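You operate a simulated robot arm through the tools that you are given. There is no shell and no other tool.

You are at the controls of a simulated robot arm. One attempt, no reset.

Task
Put things in order on the measuring bench. At the end: the blue tin from the measuring bench stands where the green cup stood; the green cup from the measuring bench stands where the clear jar (marked "MUNG") stood; the brown clod from the measuring bench stands where the blue tin stood; the clear jar from the measuring bench is on the white carton (marked "BULB 1"); whatever was shut is shut again. Leave all else as you found it, and nothing knocked over. Set down upright: jar.
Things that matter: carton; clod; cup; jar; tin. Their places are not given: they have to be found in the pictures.

The check looks at the end state, three seconds after you hand in, the way a careful person would. Anything else that was tipped, shoved, dropped, spilled or broken makes it a failure.

Robot
A 7-joint arm with a two-finger parallel gripper, fixed in place. Base frame: the origin is at the foot of the arm, x ahead of it, y to its left, z up; the work surface is at about z = 800. Lengths are in mm, angles in rad, forces in N, time in s.
With the tool pointing down near the work surface it reaches from about 300 to 700 mm from the base axis. Its first joint turns from -1.152 to 1.152 rad. Payload 1.57 kg.
Tool frame: the origin (TCP) lies between the finger pads and is the grasp point; the fingertips stand 30 mm ahead of it; z points along the fingers, y is the line along which they close. Largest opening 110 mm; finger width 24, thickness 12; the body of the gripper, 48 by 112 mm, starts 78 mm behind the TCP.
Orientation is told as [roll, pitch, yaw] about the base's x, y, z axes, in that order, counted from this pose: with the fingers straight down and closing along the base's y, the tool's x points along the base's -x, its y along +y and its z along -z.

Tools
- The arm moves only by the tool nudge_tool. Its arguments are lists of equal length, an entry for each row: "slide": the shift along the tool's x, y, z in mm, a list of three; "dr": the turn, a rotation vector about the tool's x, y, z in degrees, a list of three. In form: {"slide": [[tx, ty, tz], ...], "dr": [[rx, ry, rz], ...]}. A call has 1 to 20 rows; each row shifts and turns the commanded pose from where the row before left it, along the tool's axes as they then stand. "grip" is the gripper command, from -1 (fully open) to 1 (shut), values between in proportion, set as the call begins (left out, the last holds). Each row takes 0.2 s and may step no farther than 50 mm and 0.15 rad from the row before; otherwise, or with a gripper value out of range, the whole call is refused. A pose out of reach is approached as far as the arm can. The call stops where the force on the tool passes 40 N (or 10 N more than at its start, if that is more) or the arm is blocked; 0.2 s more then pass. The fingers move at their own pace (about 108 mm/s each) and stop on an object; they squeeze with about 23 N. The grip force told is the motor's: it shows also when the fingers shut on nothing. Time passes only in rows, and 0.2 s behind the last, so rows that do not move let the fingers close. It gives the time, the measured TCP pose, the force on the tool (base axes), the opening and the grip force at its end, in the units of the frame above (readings bear some noise), with the torque about the TCP (base axes, N m) and any sound that the robot's microphone picked up.
- Cameras (640 x 400 px; columns grow to the right, rows downward): "scene" is fixed at [169.6, -400.6, 1398.4]; the picture's right is [0.64, -0.77, 0.00], its down [-0.45, -0.38, -0.81] and it looks along [0.62, 0.52, -0.59] (base axes); focal length 291 px, centre (320, 200). "wrist" rides on the gripper at [70, 16, -141] in the tool frame; the picture's right is [-0.23, 0.97, 0.00], its down [-0.86, -0.20, -0.48] and it looks along [-0.47, -0.11, 0.88] (tool axes); focal length 222 px, centre (320, 200).
- capture(camera): a new picture of that camera. No time passes.
- locate(camera, pixels): for up to 12 pixels [column, row] of the newest picture of that camera ("zoom" is the newest enlarged one), the place [x, y, z] in the base frame of the surface seen there, good to about 2 mm, but the place of the scene camera against the robot may be out by one fixed shift of up to 12 mm in any direction. No time passes.
- inspect(camera, box): a new picture of the part [left, top, right, bottom] of that camera's present view, enlarged. No time passes.
- close_job(): hands the job in; it is judged then, once.

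Unless the task says otherwise, let go and move clear before handing in.

The tools are called after ">>>" as a command line: name --argument value ..., lists and objects as JSON in quotes. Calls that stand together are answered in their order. nudge_tool: Moves the arm, as the interface text tells. Its arguments: {"type":"object","properties":{"slide":{"type":"array","items":{"type":"array","items":{"type":"number"}}},"dr":{"type":"array","items":{"type":"array","items":{"type":"number"}}},"grip":{"type":"number"}},"required":["slide","dr"]} The other tools are called the same way: capture (camera) takes a picture; locate (camera, pixels) gives the place of the surface under pixels of a picture; inspect (camera, box) takes an enlarged picture of a part of a camera's view; close_job () hands the job in.

At the start:

```text
time: 0.0
position: [433.2, 95.4, 1160.4]
tcp_rot: [0.0, 0.0, 0.0]
contact_force: [0.0, -1.2, 0.0]
moment: [0.04, -0.03, 0.02]
gripper_width: 110.1
gripper_force: 0.1
```

scene: 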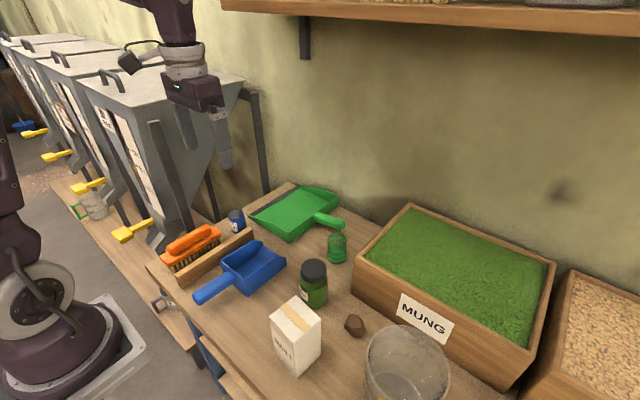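
wrist: 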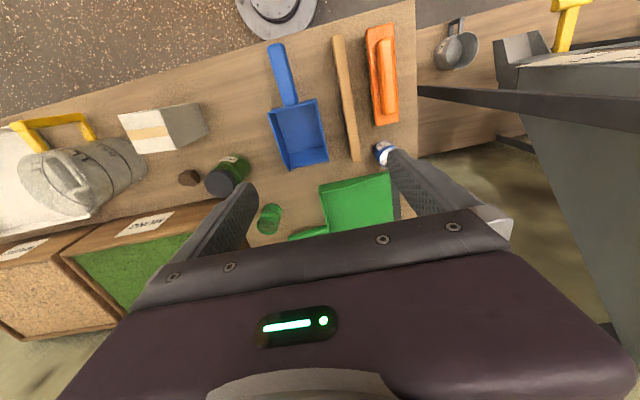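

The scene shows the blue tin near (236,220), the green cup near (337,247), the dark-lidded jar near (313,284), the clod near (354,325) and the white carton near (296,335). I'll zoom in on these and get their positions.

>>> inspect --camera "scene" --box '[220, 190, 460, 400]'

>>> inspect --camera "wrist" --box '[100, 80, 420, 260]'

>>> locate --camera "scene" --pixels '[[236, 213], [236, 225], [337, 238], [337, 252], [313, 270], [315, 295], [354, 325], [297, 318], [287, 345], [310, 350], [337, 262], [354, 335]]'

>>> locate --camera "wrist" --pixels '[[382, 148], [386, 158], [268, 212], [270, 225], [218, 183], [238, 165], [189, 177], [150, 135], [190, 125], [160, 165], [300, 200], [250, 140]]'

```text
1.90 times, centred on (340, 295) of scene
```

zoom: 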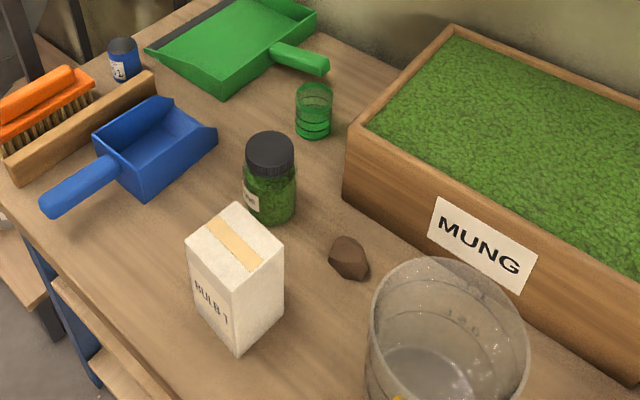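

```text
2.00 times, centred on (260, 170) of wrist
```

zoom: 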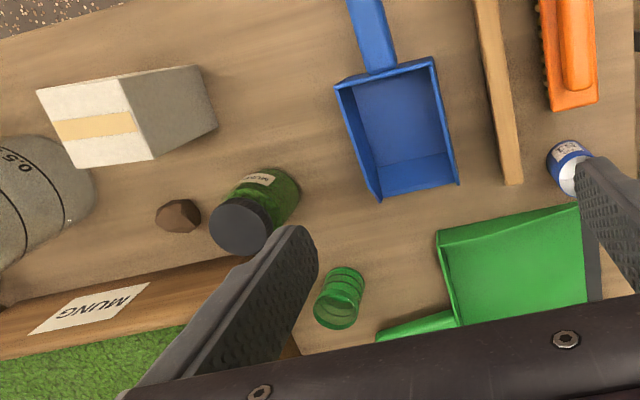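

```text
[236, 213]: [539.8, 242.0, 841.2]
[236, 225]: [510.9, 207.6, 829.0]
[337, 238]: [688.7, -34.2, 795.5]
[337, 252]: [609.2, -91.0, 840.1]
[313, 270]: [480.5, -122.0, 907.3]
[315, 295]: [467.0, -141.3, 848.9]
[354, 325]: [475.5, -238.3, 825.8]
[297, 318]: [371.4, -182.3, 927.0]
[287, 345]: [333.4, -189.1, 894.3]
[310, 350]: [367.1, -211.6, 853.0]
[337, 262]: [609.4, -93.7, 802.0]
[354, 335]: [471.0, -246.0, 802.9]
```

```text
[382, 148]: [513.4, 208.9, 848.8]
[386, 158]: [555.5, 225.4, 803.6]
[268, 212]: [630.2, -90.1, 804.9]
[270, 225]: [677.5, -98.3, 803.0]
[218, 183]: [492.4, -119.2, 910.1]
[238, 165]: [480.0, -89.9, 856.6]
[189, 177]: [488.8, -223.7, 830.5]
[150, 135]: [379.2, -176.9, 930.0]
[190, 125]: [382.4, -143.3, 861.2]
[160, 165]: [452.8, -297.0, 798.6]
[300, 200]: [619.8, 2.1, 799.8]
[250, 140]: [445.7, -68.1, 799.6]
```

The wrist camera puts the tin near (515,215), the cup near (625,-90), the jar near (488,-112), the clod near (485,-228) and the carton top near z=930. I'll move the arm toward the jar and clod side, staying high, to measure them more precisely.

>>> nudge_tool --slide '[[9, -36, 10], [9, -36, 10], [9, -36, 10], [9, -36, 10], [9, -36, 10], [8, -35, 10], [0, 0, 0]]' --dr '[[0, 0, 0], [0, 0, 0], [0, 0, 0], [0, 0, 0], [0, 0, 0], [0, 0, 0], [0, 0, 0]]' --grip -1

>>> capture --camera "wrist"

>>> capture --camera "scene"

```text
time: 1.6
position: [379.7, -121.8, 1101.8]
tcp_rot: [0.0, 0.0, 0.0]
contact_force: [-1.1, -0.4, 0.6]
moment: [0.03, -0.01, 0.01]
gripper_width: 110.0
gripper_force: 0.0
```

```text
taken
```

wrist: 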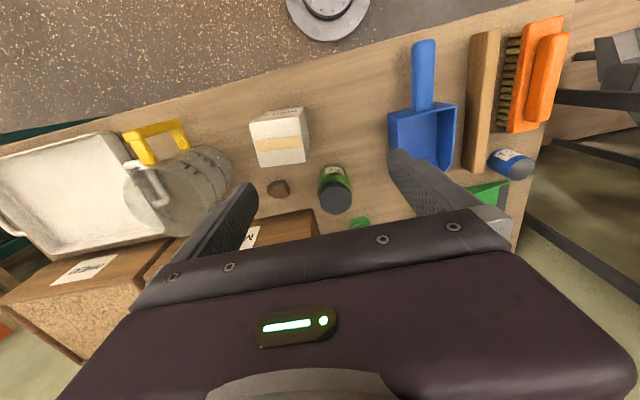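

```text
taken
```

scene: 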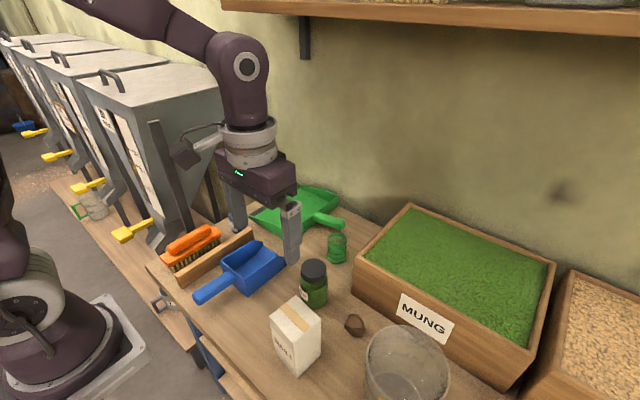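

The new wrist view shows the carton at (280,138), the clod at (279,189), the jar at (335,188) and the cup at (360,223). I'll zoom in and locate their outlines.

>>> inspect --camera "wrist" --box '[240, 95, 400, 235]'

```text
2.86 times, centred on (320, 165) of wrist
```

zoom: 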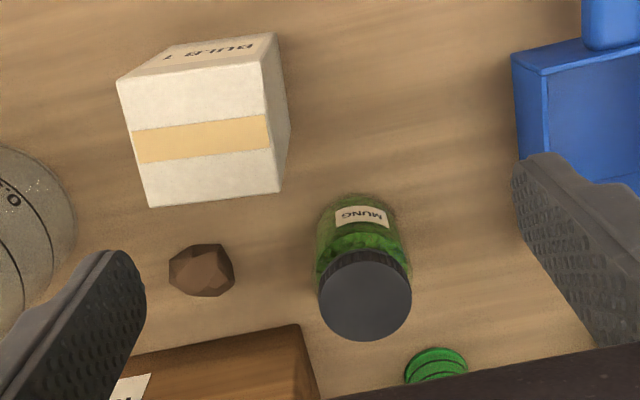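

>>> locate --camera "zoom" --pixels '[[120, 84], [262, 62], [280, 188], [150, 204], [365, 262], [365, 336], [322, 300], [408, 298], [365, 300], [200, 268], [173, 272], [231, 265]]'

>>> locate --camera "zoom" --pixels '[[200, 247], [208, 293], [360, 197], [318, 240], [398, 230], [435, 352], [408, 370], [466, 365], [300, 326], [317, 399], [165, 352], [290, 100]]'

```text
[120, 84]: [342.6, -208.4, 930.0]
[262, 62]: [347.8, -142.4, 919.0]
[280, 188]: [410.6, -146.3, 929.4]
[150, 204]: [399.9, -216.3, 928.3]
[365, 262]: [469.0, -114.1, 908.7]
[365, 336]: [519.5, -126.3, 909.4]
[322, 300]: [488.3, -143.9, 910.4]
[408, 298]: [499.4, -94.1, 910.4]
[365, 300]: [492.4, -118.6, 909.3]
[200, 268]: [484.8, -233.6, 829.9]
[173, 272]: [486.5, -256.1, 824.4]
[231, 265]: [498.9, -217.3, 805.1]
```

```text
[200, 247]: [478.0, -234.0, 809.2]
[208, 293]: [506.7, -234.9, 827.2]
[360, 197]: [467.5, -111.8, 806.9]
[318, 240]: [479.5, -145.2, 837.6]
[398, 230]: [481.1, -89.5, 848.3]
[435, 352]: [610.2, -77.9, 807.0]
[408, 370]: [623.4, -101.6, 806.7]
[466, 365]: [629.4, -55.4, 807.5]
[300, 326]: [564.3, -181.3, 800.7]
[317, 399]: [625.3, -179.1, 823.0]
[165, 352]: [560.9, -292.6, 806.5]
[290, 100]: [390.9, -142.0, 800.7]
```

The carton top centre is about (375,-179,930). The jar's lid centre is about (494,-119) with its top at 910 and a diameter of about 50. The clod is about (488,-235). Next I'll look at the green cup from a better angle.

>>> nudge_tool --slide '[[-30, 19, 13], [-30, 19, 13], [-30, 19, 13], [-30, 19, 13], [0, 0, 0]]' --dr '[[0, 0, 0], [0, 0, 0], [0, 0, 0], [0, 0, 0], [0, 0, 0]]'

>>> capture --camera "wrist"

>>> inspect --camera "wrist" --box '[240, 120, 400, 235]'

```text
time: 2.8
position: [500.5, -43.0, 1047.4]
tcp_rot: [-0.001, 0.001, -0.001]
contact_force: [1.1, 0.1, 1.1]
moment: [0.03, 0.0, -0.01]
gripper_width: 109.9
gripper_force: 0.1
```

```text
taken
```

wrist: 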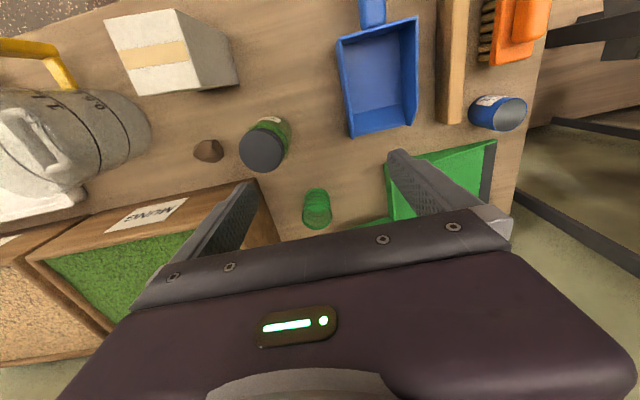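

```text
3.48 times, centred on (320, 178) of wrist
```

zoom: 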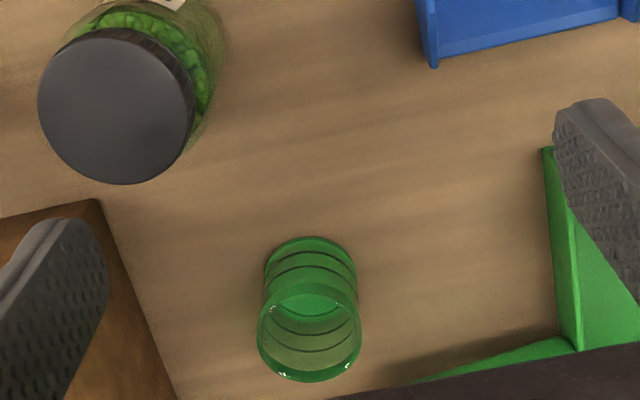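

The cup's open rim is centred near zoom (310,335) and its base near (312,275). I'll locate its outline along with the tin.

>>> locate --camera "zoom" --pixels '[[262, 330], [360, 330], [310, 380], [310, 285], [310, 238], [266, 275], [354, 275], [312, 300], [312, 262], [115, 105], [100, 200], [555, 340]]'

>>> inspect --camera "wrist" --box '[420, 60, 580, 180]'

```text
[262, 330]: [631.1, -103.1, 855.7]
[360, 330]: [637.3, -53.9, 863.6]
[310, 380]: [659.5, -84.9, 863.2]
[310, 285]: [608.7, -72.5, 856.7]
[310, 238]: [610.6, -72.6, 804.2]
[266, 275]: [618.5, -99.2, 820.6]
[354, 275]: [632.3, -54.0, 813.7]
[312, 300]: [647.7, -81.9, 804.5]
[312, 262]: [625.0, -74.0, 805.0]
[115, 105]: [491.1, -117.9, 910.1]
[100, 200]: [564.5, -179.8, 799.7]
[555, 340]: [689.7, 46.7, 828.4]
```

```text
3.33 times, centred on (500, 120) of wrist
```

zoom: 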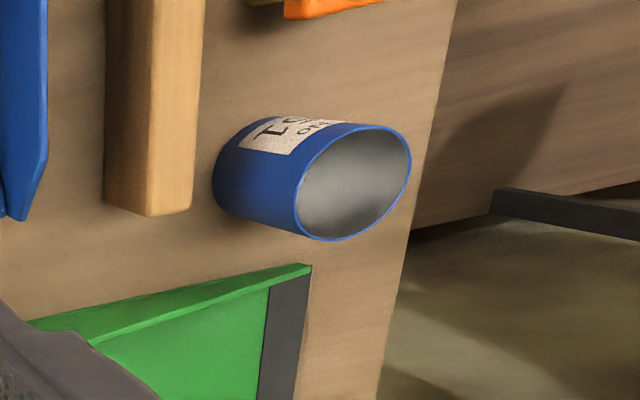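

The cup is centred near (634,-79), rim z about 863, diameter about 50. The tin at zoom (310,180) stands upright between the wooden slat and the dustpan, close to the bench edge. I'll locate its rim and the edges around it.

>>> locate --camera "zoom" --pixels '[[299, 190], [408, 165], [330, 238], [380, 128], [355, 185], [216, 175], [245, 218], [150, 214], [192, 210], [305, 266], [310, 300], [425, 140]]'

```text
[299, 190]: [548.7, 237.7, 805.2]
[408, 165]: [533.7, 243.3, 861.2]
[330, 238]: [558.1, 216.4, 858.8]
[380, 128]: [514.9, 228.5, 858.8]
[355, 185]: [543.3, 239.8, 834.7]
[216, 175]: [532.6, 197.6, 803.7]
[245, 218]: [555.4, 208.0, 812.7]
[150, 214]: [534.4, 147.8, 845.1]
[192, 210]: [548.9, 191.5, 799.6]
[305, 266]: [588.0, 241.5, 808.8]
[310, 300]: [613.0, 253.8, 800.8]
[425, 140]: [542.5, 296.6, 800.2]
```

The tin is centred near (536,220), rim z about 861, diameter about 45. I'll start with the jar: move above it and look again before going down.

>>> nudge_tool --slide '[[3.5, -38, 18], [3.5, -38, 18], [0, 0, 0]]' --dr '[[0, 0, 0], [0, 0, 0], [0, 0, 0]]'

>>> inspect --camera "wrist" --box '[200, 100, 440, 250]'

```text
time: 3.6
position: [493.2, -117.6, 1014.1]
tcp_rot: [0.001, -0.002, 0.0]
contact_force: [0.2, 0.0, 0.9]
moment: [0.03, 0.0, 0.01]
gripper_width: 109.9
gripper_force: 0.1
```

```text
2.67 times, centred on (320, 175) of wrist
```

zoom: 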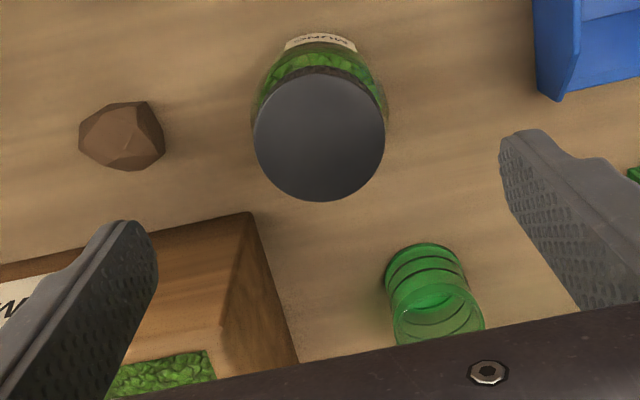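

>>> locate --camera "zoom" --pixels '[[319, 134], [258, 140], [381, 135], [319, 70], [319, 198], [253, 110], [386, 105], [321, 45], [250, 215], [120, 135], [83, 140], [162, 130]]'

>>> locate --camera "zoom" --pixels '[[120, 102], [125, 169], [435, 285], [397, 320], [480, 315], [438, 345], [388, 290], [465, 270], [425, 243], [425, 310], [270, 290], [225, 320]]'

```text
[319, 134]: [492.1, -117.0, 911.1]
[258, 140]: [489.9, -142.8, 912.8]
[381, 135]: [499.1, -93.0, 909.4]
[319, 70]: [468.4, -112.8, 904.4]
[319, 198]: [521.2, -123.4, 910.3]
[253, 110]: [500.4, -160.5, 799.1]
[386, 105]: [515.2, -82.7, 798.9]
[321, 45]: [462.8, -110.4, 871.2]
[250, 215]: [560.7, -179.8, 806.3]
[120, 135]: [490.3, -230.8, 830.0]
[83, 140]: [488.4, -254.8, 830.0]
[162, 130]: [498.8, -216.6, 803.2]
```

```text
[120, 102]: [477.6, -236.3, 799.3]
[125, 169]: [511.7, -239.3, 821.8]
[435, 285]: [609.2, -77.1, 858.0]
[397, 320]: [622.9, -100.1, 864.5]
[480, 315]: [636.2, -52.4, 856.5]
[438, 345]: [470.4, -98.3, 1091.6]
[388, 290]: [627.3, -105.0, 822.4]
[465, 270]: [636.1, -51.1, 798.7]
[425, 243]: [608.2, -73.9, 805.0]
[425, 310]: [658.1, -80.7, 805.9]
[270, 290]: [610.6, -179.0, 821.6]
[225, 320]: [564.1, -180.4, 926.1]
```

The jar centre reads (494.5,-118) from both the left/right and near/far edges of the lid, and the body is about 62 wide. I'll go straight down to z≈852 with the fingers open.

>>> nudge_tool --slide '[[-1.3, -0.4, 40], [0, 0, 40], [0, 0, 41], [0, 0, 41], [0, 0, 0]]' --dr '[[0, 0, 0], [0, 0, 0], [0, 0, 0], [0, 0, 0], [0, 0, 0]]'

>>> capture --camera "wrist"

>>> capture --camera "scene"

```text
time: 4.8
position: [493.1, -120.2, 851.6]
tcp_rot: [0.0, -0.001, 0.0]
contact_force: [-0.3, -0.4, -0.5]
moment: [0.02, 0.0, 0.01]
gripper_width: 110.2
gripper_force: 0.1
```

```text
taken
```

wrist: 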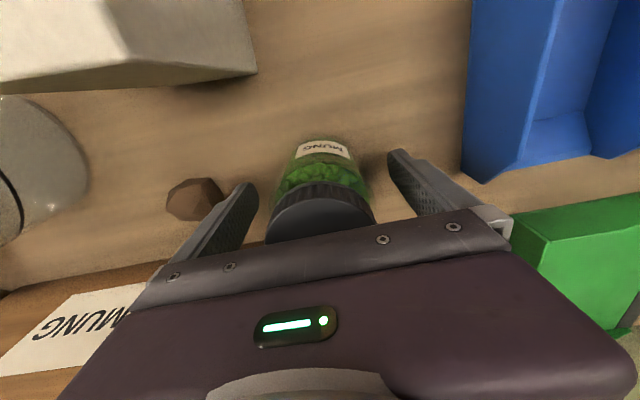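

```text
taken
```

scene: 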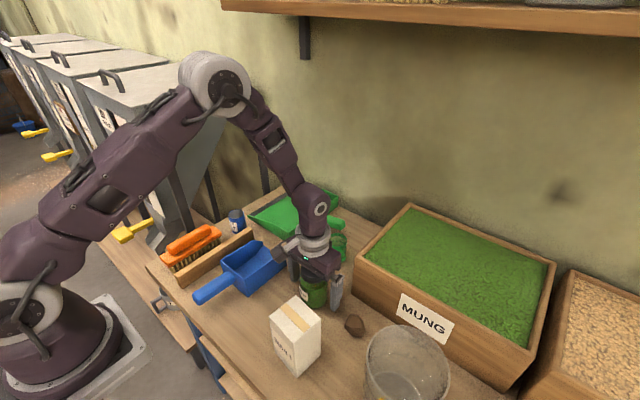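

The fingers straddle the jar with the lid below the palm and nothing touching. I'll shift about 1.5 mm in +y to centre, then close.

>>> nudge_tool --slide '[[0, 1.5, 0], [0, 0, 0]]' --dr '[[0, 0, 0], [0, 0, 0]]'

>>> nudge_tool --slide '[[0, 0, 0], [0, 0, 0], [0, 0, 0], [0, 0, 0]]' --dr '[[0, 0, 0], [0, 0, 0], [0, 0, 0], [0, 0, 0]]' --grip 1

```text
time: 5.4
position: [494.4, -118.4, 849.9]
tcp_rot: [0.001, 0.001, 0.001]
contact_force: [-0.3, 0.1, 0.5]
moment: [-0.01, 0.02, -0.01]
gripper_width: 110.1
gripper_force: 0.1
```

```text
time: 6.4
position: [493.8, -119.5, 850.4]
tcp_rot: [-0.001, 0.001, 0.0]
contact_force: [-0.5, -2.0, 2.0]
moment: [0.01, 0.09, 0.01]
gripper_width: 65.4
gripper_force: 23.3
```

The jar is held at 65 mm with 23 N. I'll lift it straight up by about 180 mm.

>>> nudge_tool --slide '[[0, 0, -10], [0, 0, -20], [0, 0, -30], [0, 0, -30], [0, 0, -30], [0, 0, -30], [0, 0, -30], [0, 0, 0]]' --dr '[[0, 0, 0], [0, 0, 0], [0, 0, 0], [0, 0, 0], [0, 0, 0], [0, 0, 0], [0, 0, 0], [0, 0, 0]]'

>>> capture --camera "wrist"

>>> capture --camera "scene"

```text
time: 8.2
position: [491.7, -119.8, 1030.7]
tcp_rot: [-0.001, 0.001, 0.0]
contact_force: [-0.1, -0.3, -3.5]
moment: [0.03, 0.02, 0.0]
gripper_width: 65.5
gripper_force: 23.2
```

```text
taken
```

wrist: 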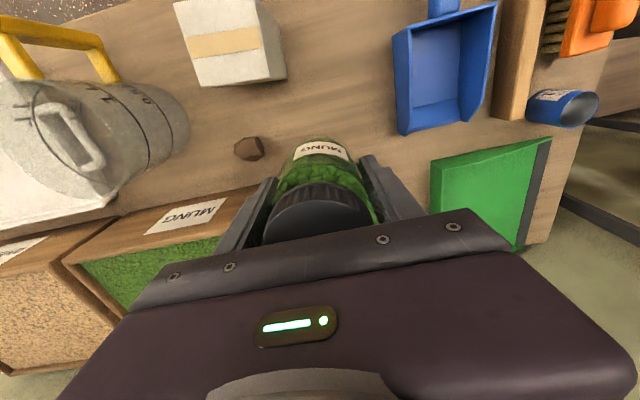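

```text
taken
```

scene: 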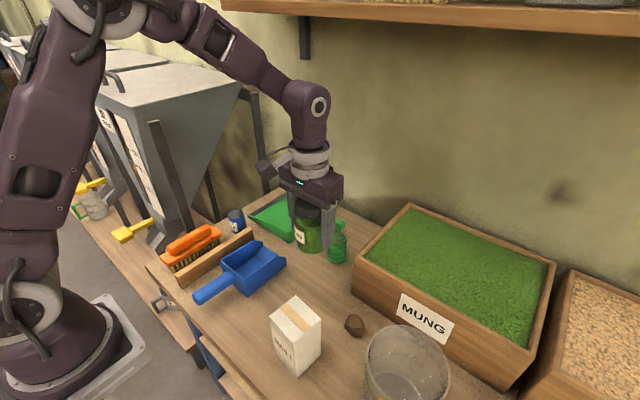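

The jar is up and hanging straight, with about 3.5 N on the tool. I'll re-measure the carton's top corners from this view.

>>> inspect --camera "wrist" --box '[150, 0, 310, 100]'

```text
4.00 times, centred on (230, 50) of wrist
```

zoom: 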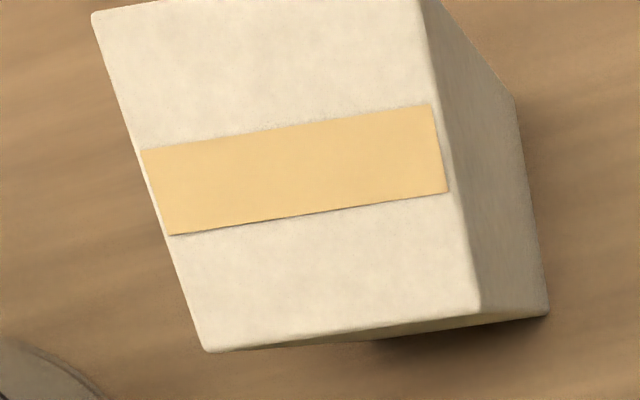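

>>> locate --camera "zoom" --pixels '[[97, 16], [412, 4], [478, 305], [210, 346], [142, 152], [170, 234], [430, 105], [446, 190], [300, 180], [547, 315]]'

```text
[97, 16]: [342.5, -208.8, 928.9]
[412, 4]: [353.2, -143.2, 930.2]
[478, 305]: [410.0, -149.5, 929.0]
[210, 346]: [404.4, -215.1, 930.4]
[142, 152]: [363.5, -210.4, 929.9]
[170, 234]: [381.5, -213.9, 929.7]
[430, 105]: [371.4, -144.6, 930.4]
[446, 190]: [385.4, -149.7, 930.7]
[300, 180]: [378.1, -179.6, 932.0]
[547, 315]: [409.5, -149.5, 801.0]
```

The carton top is level at 930 and its centre is about (376.5,-179.5). I'll carry the jar over it at the current height.

>>> nudge_tool --slide '[[15, -8, 0], [30, -15, 0], [30, -15, 0], [28, -15, 0], [15, -8, 0], [0, 0, 0], [0, 0, 0]]' --dr '[[0, 0, 0], [0, 0, 0], [0, 0, 0], [0, 0, 0], [0, 0, 0], [0, 0, 0], [0, 0, 0]]'

>>> capture --camera "scene"

>>> capture --camera "wrist"

```text
time: 9.8
position: [375.0, -178.6, 1029.6]
tcp_rot: [-0.002, -0.001, 0.0]
contact_force: [-0.2, -0.1, -4.4]
moment: [0.0, -0.02, -0.01]
gripper_width: 65.5
gripper_force: 23.1
```

```text
taken
```

scene: 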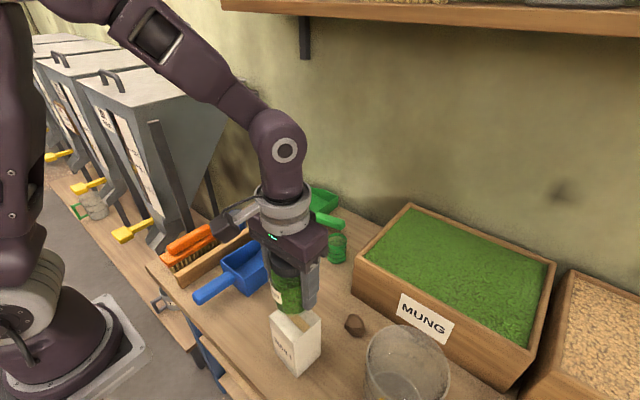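

```text
taken
```

wrist: 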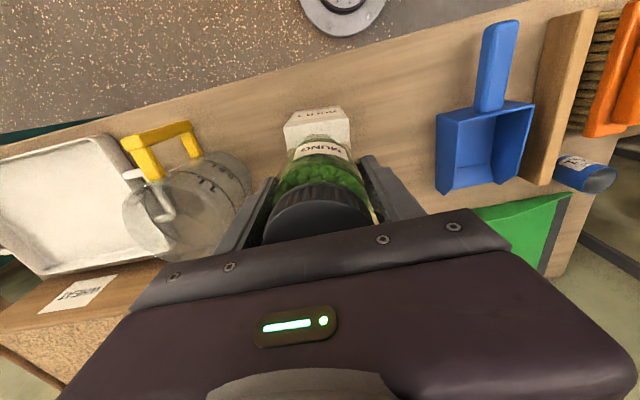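

The jar hangs over the carton, well aligned at (375,-179). I'll lower it to about 5 mm above contact.

>>> nudge_tool --slide '[[0, 0, 15], [0, 0, 15], [0, 0, 10], [0, 0, 5], [0, 0, 0], [0, 0, 0]]' --dr '[[0, 0, 0], [0, 0, 0], [0, 0, 0], [0, 0, 0], [0, 0, 0], [0, 0, 0]]'

>>> inspect --camera "scene" --box '[240, 220, 380, 380]'

>>> inspect --camera "wrist" --box '[240, 90, 400, 250]'

```text
time: 11.2
position: [376.6, -178.6, 985.6]
tcp_rot: [0.0, 0.001, 0.0]
contact_force: [-0.3, -1.1, -3.7]
moment: [0.0, -0.02, -0.03]
gripper_width: 65.6
gripper_force: 23.2
```

```text
2.50 times, centred on (310, 300) of scene
```

zoom: 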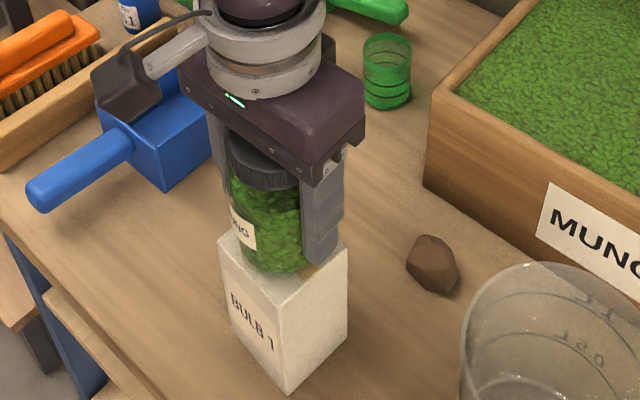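

```text
2.50 times, centred on (320, 170) of wrist
```

zoom: 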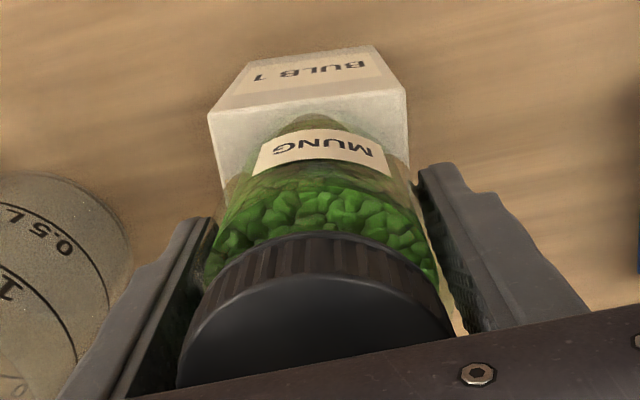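

The jar base sits nearly flush over the carton top in both views. I'll lower it in 1 mm steps and watch the vertical force.

>>> nudge_tool --slide '[[0, 0, 1], [0, 0, 1], [0, 0, 1], [0, 0, 1], [0, 0, 0]]' --dr '[[0, 0, 0], [0, 0, 0], [0, 0, 0], [0, 0, 0], [0, 0, 0]]'

```text
time: 12.4
position: [376.0, -179.6, 980.2]
tcp_rot: [0.0, 0.0, 0.001]
contact_force: [-0.3, 0.9, -1.1]
moment: [-0.01, 0.01, -0.02]
gripper_width: 65.4
gripper_force: 23.1
```

The force eased from -3.7 to -1.1, so contact is just starting. I'll go one more small step.

>>> nudge_tool --slide '[[0, 0, 0.6], [0, 0, 0]]' --dr '[[0, 0, 0], [0, 0, 0]]'

>>> inspect --camera "scene" --box '[240, 220, 380, 380]'

```text
time: 13.0
position: [375.3, -179.6, 981.1]
tcp_rot: [-0.001, -0.003, 0.0]
contact_force: [-1.8, 0.5, 17.4]
moment: [0.09, 0.23, 0.0]
gripper_width: 65.8
gripper_force: 23.3
```

```text
2.50 times, centred on (310, 300) of scene
```

zoom: 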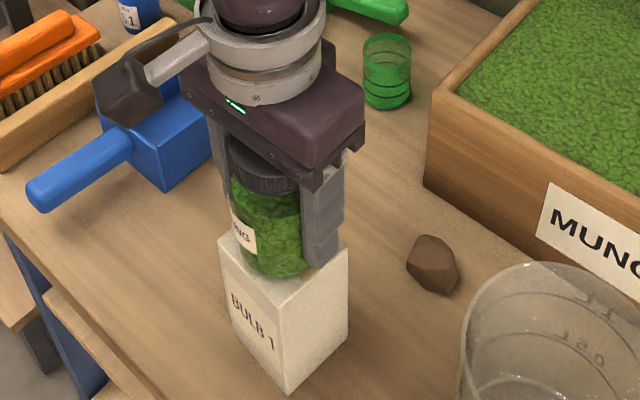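

It's firmly seated, with 17 N pushing up. I'll ease off 0.4 mm and open the fingers partway.

>>> nudge_tool --slide '[[0, 0, -0.4], [0, 0, 0]]' --dr '[[0, 0, 0], [0, 0, 0]]'

>>> nudge_tool --slide '[[0, 0, 0], [0, 0, 0], [0, 0, 0]]' --dr '[[0, 0, 0], [0, 0, 0], [0, 0, 0]]' --grip -0.7

>>> capture --camera "wrist"

```text
time: 13.6
position: [375.0, -178.8, 980.9]
tcp_rot: [0.0, -0.001, 0.001]
contact_force: [-0.1, -2.1, 11.0]
moment: [-0.06, 0.03, -0.04]
gripper_width: 65.4
gripper_force: 23.0
```

```text
time: 14.4
position: [375.8, -179.4, 980.2]
tcp_rot: [-0.001, 0.0, -0.001]
contact_force: [-0.3, 0.0, 0.5]
moment: [0.0, 0.02, 0.0]
gripper_width: 93.4
gripper_force: 0.2
```

```text
taken
```

wrist: 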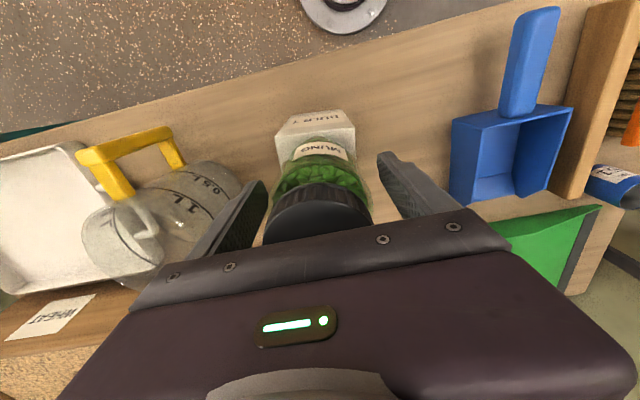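

The fingers are clear of the jar and it stands upright on the carton. I'll rise straight up until the fingertips are above the lid.

>>> nudge_tool --slide '[[0, 0, -15], [0, 0, -30], [0, 0, -40], [0, 0, -40], [0, 0, 0]]' --dr '[[0, 0, 0], [0, 0, 0], [0, 0, 0], [0, 0, 0], [0, 0, 0]]'

>>> capture --camera "scene"

>>> capture --camera "wrist"

```text
time: 15.6
position: [378.8, -179.0, 1108.2]
tcp_rot: [0.0, -0.001, 0.001]
contact_force: [0.5, 0.5, -0.4]
moment: [-0.01, 0.04, 0.02]
gripper_width: 93.5
gripper_force: 0.0
```

```text
taken
```

scene: 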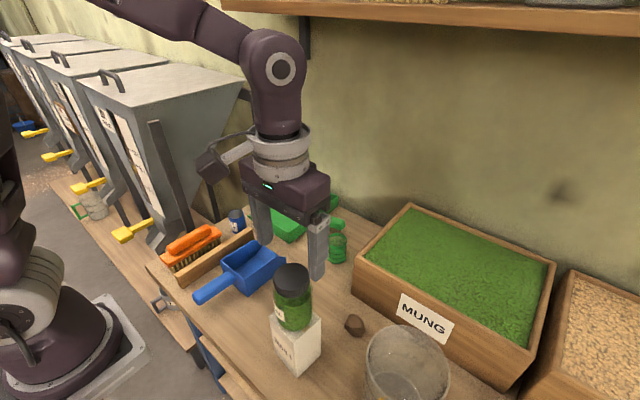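

```text
taken
```

wrist: 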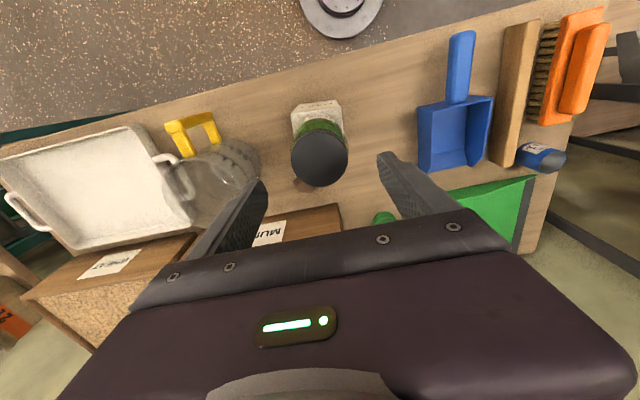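

The jar stands upright on the carton, centred. Next I'll move over to the cup to measure it and the dustpan handle beside it.

>>> nudge_tool --slide '[[-31, 20, 0], [-31, 20, 0], [-31, 20, 26], [-31, 20, 26], [-30, 20, 27], [-30, 20, 27], [0, 0, 0]]' --dr '[[0, 0, 0], [0, 0, 0], [0, 0, 0], [0, 0, 0], [0, 0, 0], [0, 0, 0], [0, 0, 0]]' --grip -1

>>> capture --camera "wrist"

>>> inspect --camera "wrist" --box '[240, 120, 420, 240]'

```text
time: 17.2
position: [559.7, -57.3, 1003.2]
tcp_rot: [0.001, -0.003, 0.0]
contact_force: [1.1, -0.3, -0.8]
moment: [0.03, 0.02, 0.01]
gripper_width: 110.1
gripper_force: 0.1
```

```text
taken
```

wrist: 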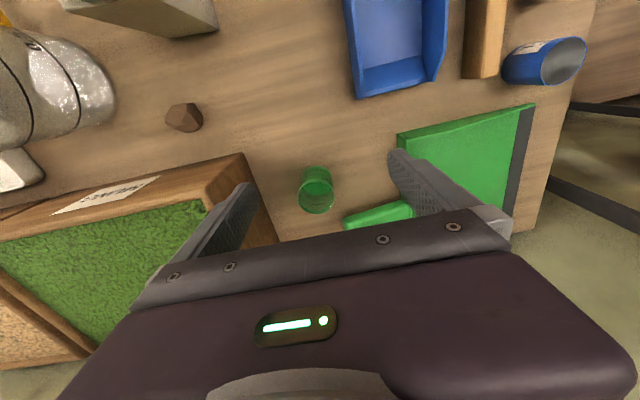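

```text
3.33 times, centred on (330, 180) of wrist
```

zoom: 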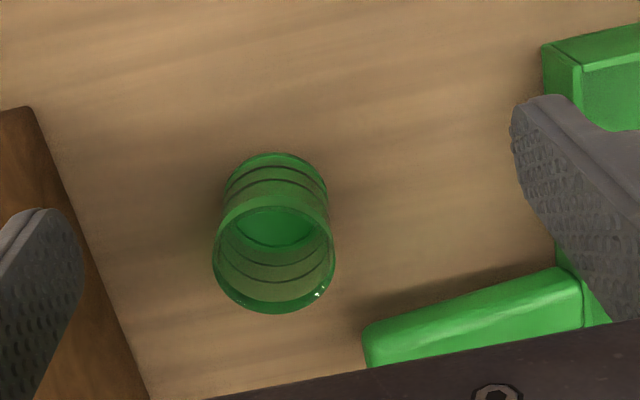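

>>> locate --camera "zoom" --pixels '[[215, 250], [333, 248], [274, 204], [272, 311], [275, 152], [226, 195], [326, 190], [272, 230], [366, 328], [372, 362], [480, 295], [575, 268]]'

>>> locate --camera "zoom" --pixels '[[545, 50], [545, 85], [360, 325], [450, 320], [70, 200], [35, 110], [220, 235], [330, 235], [273, 207], [272, 308], [225, 190], [327, 195]]'

```text
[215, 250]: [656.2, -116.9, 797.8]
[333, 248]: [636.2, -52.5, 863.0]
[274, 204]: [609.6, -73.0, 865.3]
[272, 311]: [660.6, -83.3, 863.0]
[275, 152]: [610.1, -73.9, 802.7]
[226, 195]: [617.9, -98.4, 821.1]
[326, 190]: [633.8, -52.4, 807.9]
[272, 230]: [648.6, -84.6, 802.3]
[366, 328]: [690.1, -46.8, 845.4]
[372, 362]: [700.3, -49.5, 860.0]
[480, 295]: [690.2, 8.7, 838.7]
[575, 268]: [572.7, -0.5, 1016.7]
```

```text
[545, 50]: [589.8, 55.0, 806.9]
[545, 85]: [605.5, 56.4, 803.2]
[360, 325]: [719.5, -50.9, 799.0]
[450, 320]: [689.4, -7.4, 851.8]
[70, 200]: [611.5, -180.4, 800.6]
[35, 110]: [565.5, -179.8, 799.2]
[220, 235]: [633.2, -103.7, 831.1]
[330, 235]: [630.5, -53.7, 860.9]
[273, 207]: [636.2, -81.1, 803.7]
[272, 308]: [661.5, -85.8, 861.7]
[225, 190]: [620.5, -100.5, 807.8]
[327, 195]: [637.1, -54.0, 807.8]
```

The cup centre is (635,-78.5), diameter about 52, z 800–864. The dustpan handle starts at x≥688, so it's clear of the fingers. I'll move above the cup.

>>> nudge_tool --slide '[[-25, -7, 0], [-25, -6, 0], [-24.5, -6, 0], [0, 0, 30], [0, 0, 0], [0, 0, 0]]' --dr '[[0, 0, 0], [0, 0, 0], [0, 0, 0], [0, 0, 0], [0, 0, 0], [0, 0, 0]]'

>>> capture --camera "wrist"

>>> capture --camera "scene"

```text
time: 18.6
position: [634.7, -77.4, 969.1]
tcp_rot: [0.0, -0.001, 0.0]
contact_force: [0.6, -1.1, 0.9]
moment: [0.05, -0.02, 0.0]
gripper_width: 109.9
gripper_force: 0.1
```

```text
taken
```

wrist: 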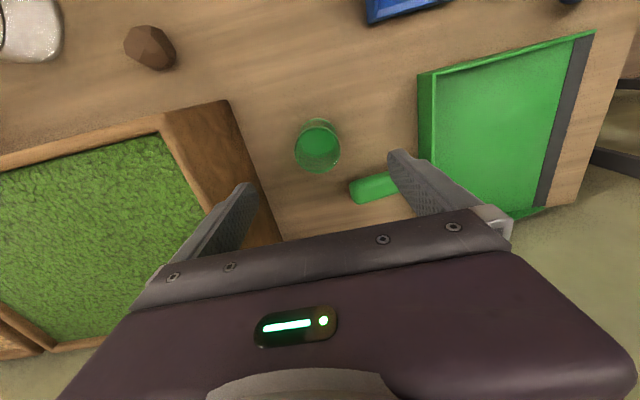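

```text
taken
```

scene: 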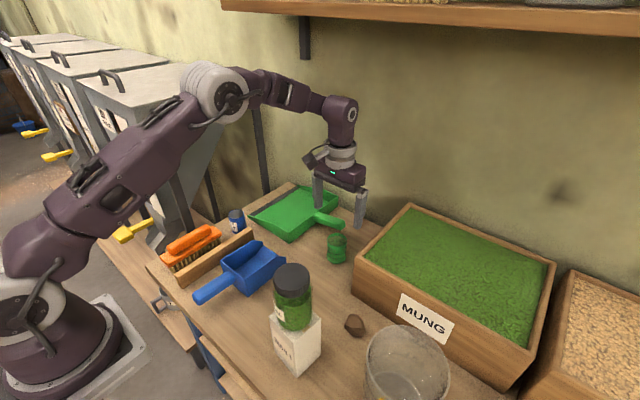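

The arm is above the cup and the rim shows at (318,150). I'll check its centre once more from this closer view.

>>> inspect --camera "wrist" --box '[270, 100, 370, 190]'

```text
4.44 times, centred on (320, 145) of wrist
```

zoom: 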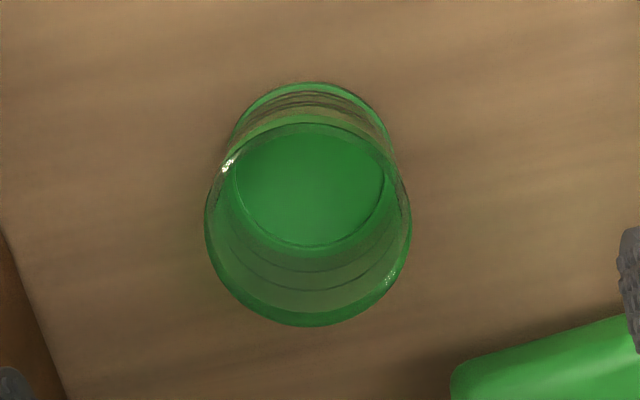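

>>> locate --camera "zoom" --pixels '[[208, 225], [408, 222], [308, 124], [305, 324], [310, 84], [240, 125], [388, 130], [310, 190], [240, 300], [375, 295]]'

```text
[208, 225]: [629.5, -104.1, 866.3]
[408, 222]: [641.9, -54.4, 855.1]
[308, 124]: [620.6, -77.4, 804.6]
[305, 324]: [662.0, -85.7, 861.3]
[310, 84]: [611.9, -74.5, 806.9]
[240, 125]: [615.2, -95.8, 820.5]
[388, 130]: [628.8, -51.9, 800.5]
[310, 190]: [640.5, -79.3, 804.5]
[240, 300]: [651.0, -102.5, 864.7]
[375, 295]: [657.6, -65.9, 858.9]
```

The cup's centre is confirmed at about (635.5,-79). I'll descend to z≈838.

>>> nudge_tool --slide '[[-0.5, -0.5, 40], [0, 0, 40], [0, 0, 32], [0, 0, 20], [0, 0, 0]]' --dr '[[0, 0, 0], [0, 0, 0], [0, 0, 0], [0, 0, 0], [0, 0, 0]]'

>>> capture --camera "wrist"

```text
time: 19.8
position: [636.0, -76.5, 837.2]
tcp_rot: [-0.001, 0.0, 0.0]
contact_force: [-0.2, 0.1, 0.2]
moment: [0.03, -0.01, 0.02]
gripper_width: 109.8
gripper_force: 0.0
```

```text
taken
```

wrist: 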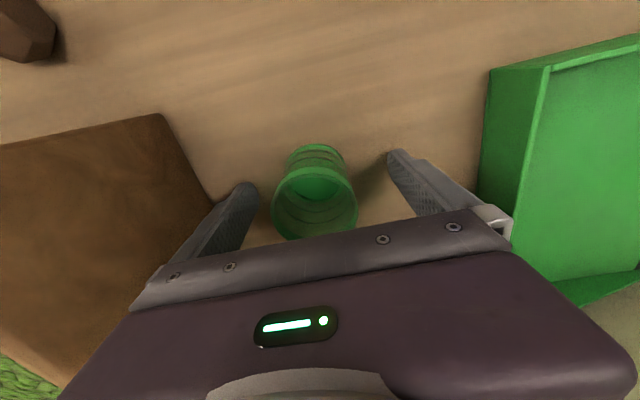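

The cup sits between the pads with clear space both sides. I'll close gently, to a target width a little under the cup's diameter.

>>> nudge_tool --slide '[[0, 0, 0], [0, 0, 0], [0, 0, 0], [0, 0, 0]]' --dr '[[0, 0, 0], [0, 0, 0], [0, 0, 0], [0, 0, 0]]' --grip 0.2

```text
time: 20.8
position: [635.3, -76.5, 837.6]
tcp_rot: [-0.002, 0.0, 0.001]
contact_force: [0.0, 0.0, -0.2]
moment: [0.0, -0.02, 0.0]
gripper_width: 50.7
gripper_force: 22.6
```

The cup is held at 50.7 mm. I'll lift it 100 mm and carry it toward the jar's old place at (494.5,-118).

>>> nudge_tool --slide '[[0, 0, -10], [0, 0, -30], [0, 0, -30], [0, 0, -30], [0, 0, 0]]' --dr '[[0, 0, 0], [0, 0, 0], [0, 0, 0], [0, 0, 0], [0, 0, 0]]'

>>> nudge_tool --slide '[[15, -4, 0], [30, -8, 0], [30, -9, 0], [30, -9, 0], [26, -6, 0], [10, -3, 0], [0, 0, 0]]' --dr '[[0, 0, 0], [0, 0, 0], [0, 0, 0], [0, 0, 0], [0, 0, 0], [0, 0, 0], [0, 0, 0]]'

>>> capture --camera "scene"

>>> capture --camera "wrist"

```text
time: 22.0
position: [636.8, -77.9, 939.3]
tcp_rot: [0.0, 0.001, -0.001]
contact_force: [-0.6, 0.4, -0.3]
moment: [0.02, 0.03, 0.0]
gripper_width: 50.7
gripper_force: 22.7
```

```text
time: 23.6
position: [493.1, -118.2, 938.2]
tcp_rot: [0.001, -0.001, 0.0]
contact_force: [-0.1, 0.3, -1.0]
moment: [-0.01, 0.0, 0.02]
gripper_width: 50.6
gripper_force: 23.2
```

```text
taken
```

scene: 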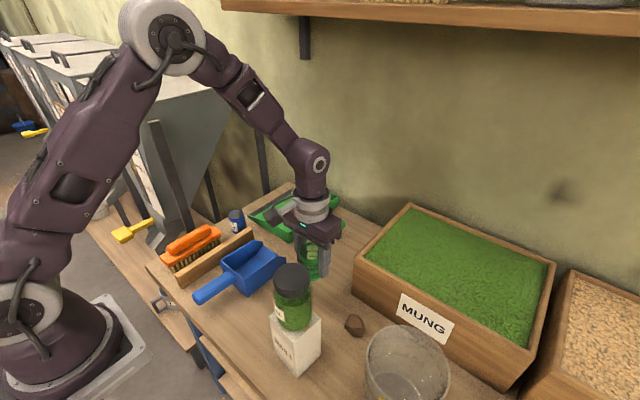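

```text
taken
```

wrist: 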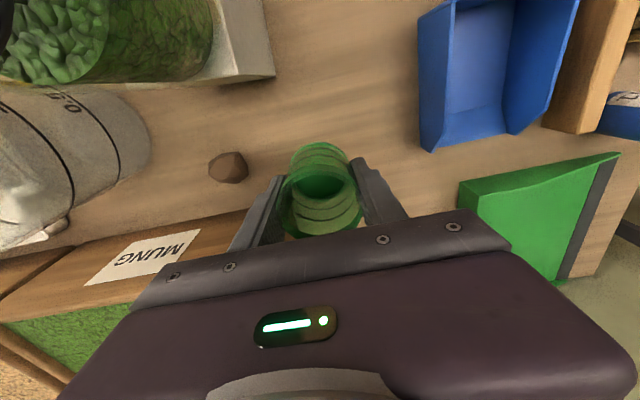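

The cup hangs over the jar's old spot. I'll turn the wrist 30° so the camera bracket swings away from the stacked jar, then descend to just above the bench.

>>> nudge_tool --slide '[[0, 0, 0], [0, 0, 0], [0, 0, 0], [0, 0, 0], [0, 0, 0]]' --dr '[[0, 0, 7.5], [0, 0, 7.5], [0, 0, 7.5], [0, 0, 7.5], [0, 0, 0]]'

>>> capture --camera "wrist"

>>> capture --camera "scene"

```text
time: 24.8
position: [493.8, -117.9, 938.5]
tcp_rot: [0.001, 0.002, -0.524]
contact_force: [-0.2, 0.1, 0.1]
moment: [-0.03, 0.05, -0.04]
gripper_width: 50.1
gripper_force: 23.0
```

```text
taken
```

wrist: 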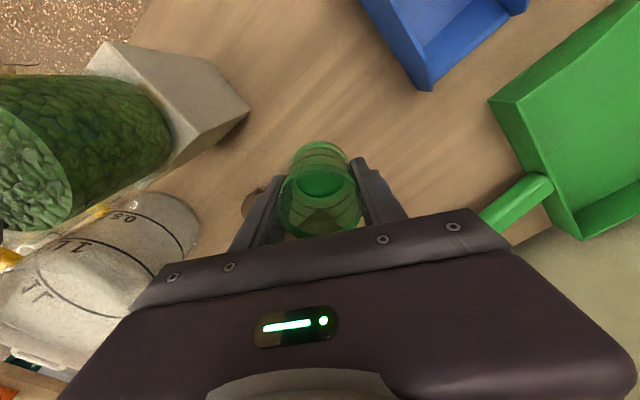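

```text
taken
```

scene: 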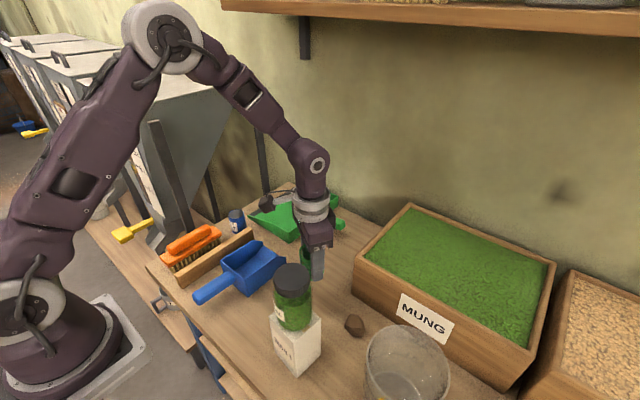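

The yaw is now -0.52 and the way down is clear. I'll descend to about 5 mm above the bench.

>>> nudge_tool --slide '[[0, 0, 25], [0, 0, 30], [0, 0, 25], [0, 0, 15], [0, 0, 0], [0, 0, 0]]' --dr '[[0, 0, 0], [0, 0, 0], [0, 0, 0], [0, 0, 0], [0, 0, 0], [0, 0, 0]]'

>>> capture --camera "wrist"

>>> inspect --camera "scene" --box '[240, 180, 420, 360]'

```text
time: 26.2
position: [495.5, -117.4, 842.4]
tcp_rot: [0.0, -0.001, -0.523]
contact_force: [-0.5, -0.7, 0.6]
moment: [0.02, -0.02, 0.0]
gripper_width: 50.2
gripper_force: 22.7
```

```text
taken
```

wrist: 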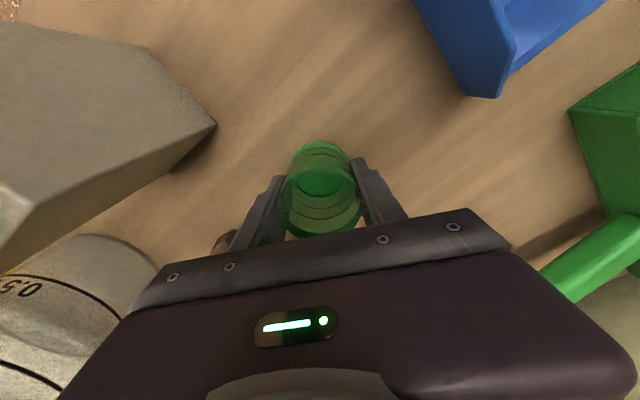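

```text
2.22 times, centred on (330, 270) of scene
```

zoom: 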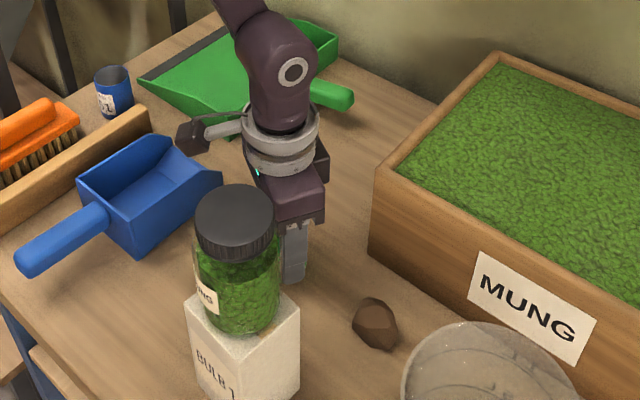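

The cup is about 5 mm above the bench at (495,-118). I'll lower it in 1 mm steps.

>>> nudge_tool --slide '[[0, 0, 1], [0, 0, 1], [0, 0, 1], [0, 0, 1], [0, 0, 0]]' --dr '[[0, 0, 0], [0, 0, 0], [0, 0, 0], [0, 0, 0], [0, 0, 0]]'

```text
time: 27.4
position: [493.2, -117.1, 838.3]
tcp_rot: [0.001, 0.003, -0.524]
contact_force: [2.2, -1.1, 5.6]
moment: [-0.07, -0.12, 0.01]
gripper_width: 49.9
gripper_force: 22.8
```

Contact is made with about 5.6 N pushing up. I'll open the fingers partway to release the cup.

>>> nudge_tool --slide '[[0, 0, 0], [0, 0, 0], [0, 0, 0]]' --dr '[[0, 0, 0], [0, 0, 0], [0, 0, 0]]' --grip -0.5

>>> inspect --camera "wrist" --box '[220, 120, 420, 250]'

```text
time: 28.2
position: [494.8, -116.8, 838.5]
tcp_rot: [0.001, -0.001, -0.524]
contact_force: [-0.2, -0.5, -0.9]
moment: [-0.01, -0.01, 0.0]
gripper_width: 82.5
gripper_force: 0.1
```

```text
3.08 times, centred on (320, 185) of wrist
```

zoom: 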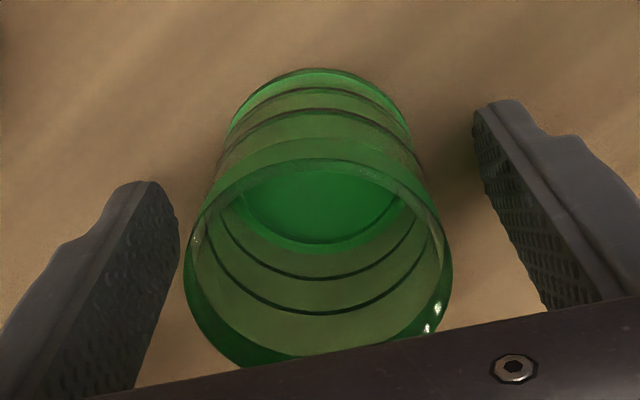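

The cup is standing free with gaps on both sides. I'll rise straight up and check its final place.

>>> nudge_tool --slide '[[0, 0, -15], [0, 0, -35], [0, 0, -40], [0, 0, -40], [0, 0, -40], [0, 0, 0]]' --dr '[[0, 0, 0], [0, 0, 0], [0, 0, 0], [0, 0, 0], [0, 0, 0], [0, 0, 0]]'

>>> capture --camera "wrist"

>>> inspect --camera "wrist" --box '[250, 80, 410, 200]'

>>> capture --camera "scene"

```text
time: 29.6
position: [492.5, -119.1, 1009.4]
tcp_rot: [0.0, -0.001, -0.524]
contact_force: [0.2, 0.7, -0.6]
moment: [0.02, 0.02, 0.0]
gripper_width: 82.3
gripper_force: 0.1
```

```text
taken
```

wrist: 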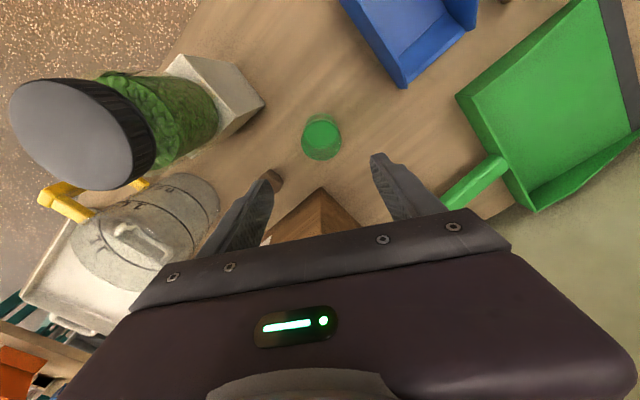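

```text
3.33 times, centred on (330, 140) of wrist
```

zoom: 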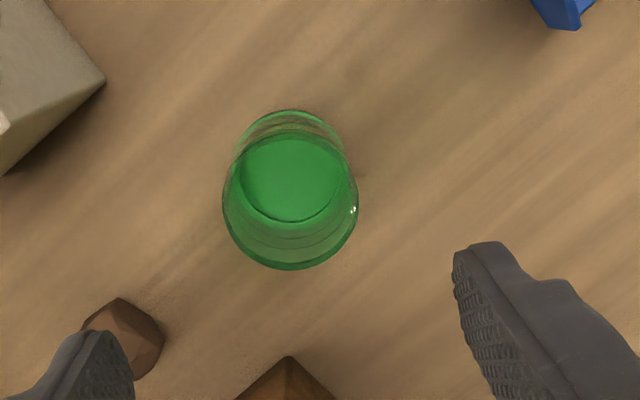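

```text
taken
```

scene: 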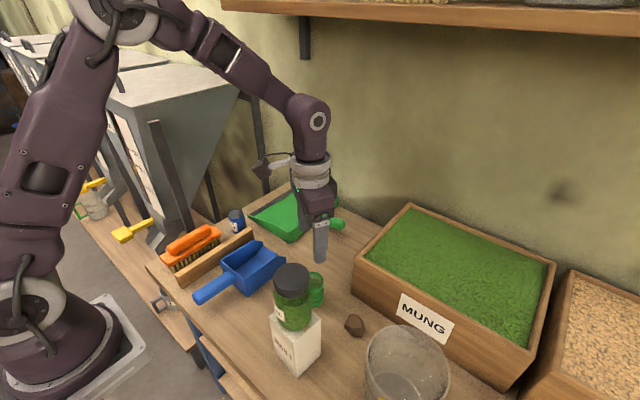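

>>> locate --camera "zoom" --pixels '[[225, 200], [356, 198], [290, 268], [290, 135], [290, 110], [240, 150], [345, 150], [290, 180], [290, 140], [340, 245]]'

```text
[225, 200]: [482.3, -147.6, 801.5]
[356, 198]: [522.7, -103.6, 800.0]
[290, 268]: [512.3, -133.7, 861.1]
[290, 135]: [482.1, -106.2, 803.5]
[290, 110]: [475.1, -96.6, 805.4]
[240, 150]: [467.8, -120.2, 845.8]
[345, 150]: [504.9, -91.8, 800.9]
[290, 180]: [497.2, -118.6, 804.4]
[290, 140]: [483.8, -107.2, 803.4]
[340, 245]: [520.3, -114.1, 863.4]
```

The cup now stands within about 2 mm of the jar's old centre. Before approaching the tin, I'll locate the hopper and frame near it in the scene picture.

>>> locate --camera "scene" --pixels '[[240, 80], [215, 200], [240, 85], [180, 245], [155, 130], [170, 235], [264, 150], [268, 190], [250, 92], [205, 240], [245, 240], [236, 213]]'

>>> inspect --camera "scene" --box '[120, 60, 350, 270]'

```text
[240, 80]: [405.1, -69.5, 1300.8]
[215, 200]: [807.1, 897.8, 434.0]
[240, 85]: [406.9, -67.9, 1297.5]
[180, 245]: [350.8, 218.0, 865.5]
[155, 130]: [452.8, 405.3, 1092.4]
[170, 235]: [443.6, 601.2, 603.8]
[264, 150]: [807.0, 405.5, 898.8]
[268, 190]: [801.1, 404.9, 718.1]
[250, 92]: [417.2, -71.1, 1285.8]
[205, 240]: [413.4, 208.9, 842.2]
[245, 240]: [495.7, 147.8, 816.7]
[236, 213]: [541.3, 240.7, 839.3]
```

```text
1.90 times, centred on (235, 165) of scene
```

zoom: 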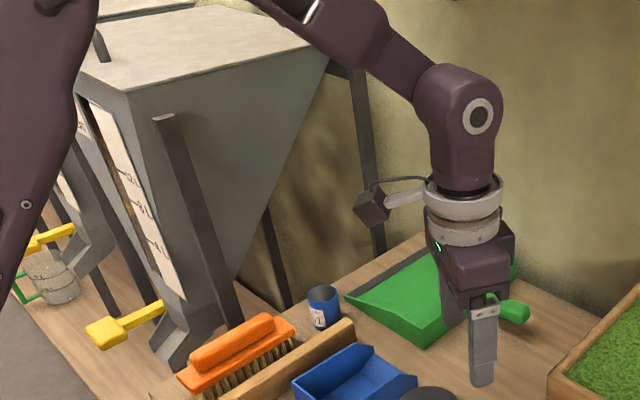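

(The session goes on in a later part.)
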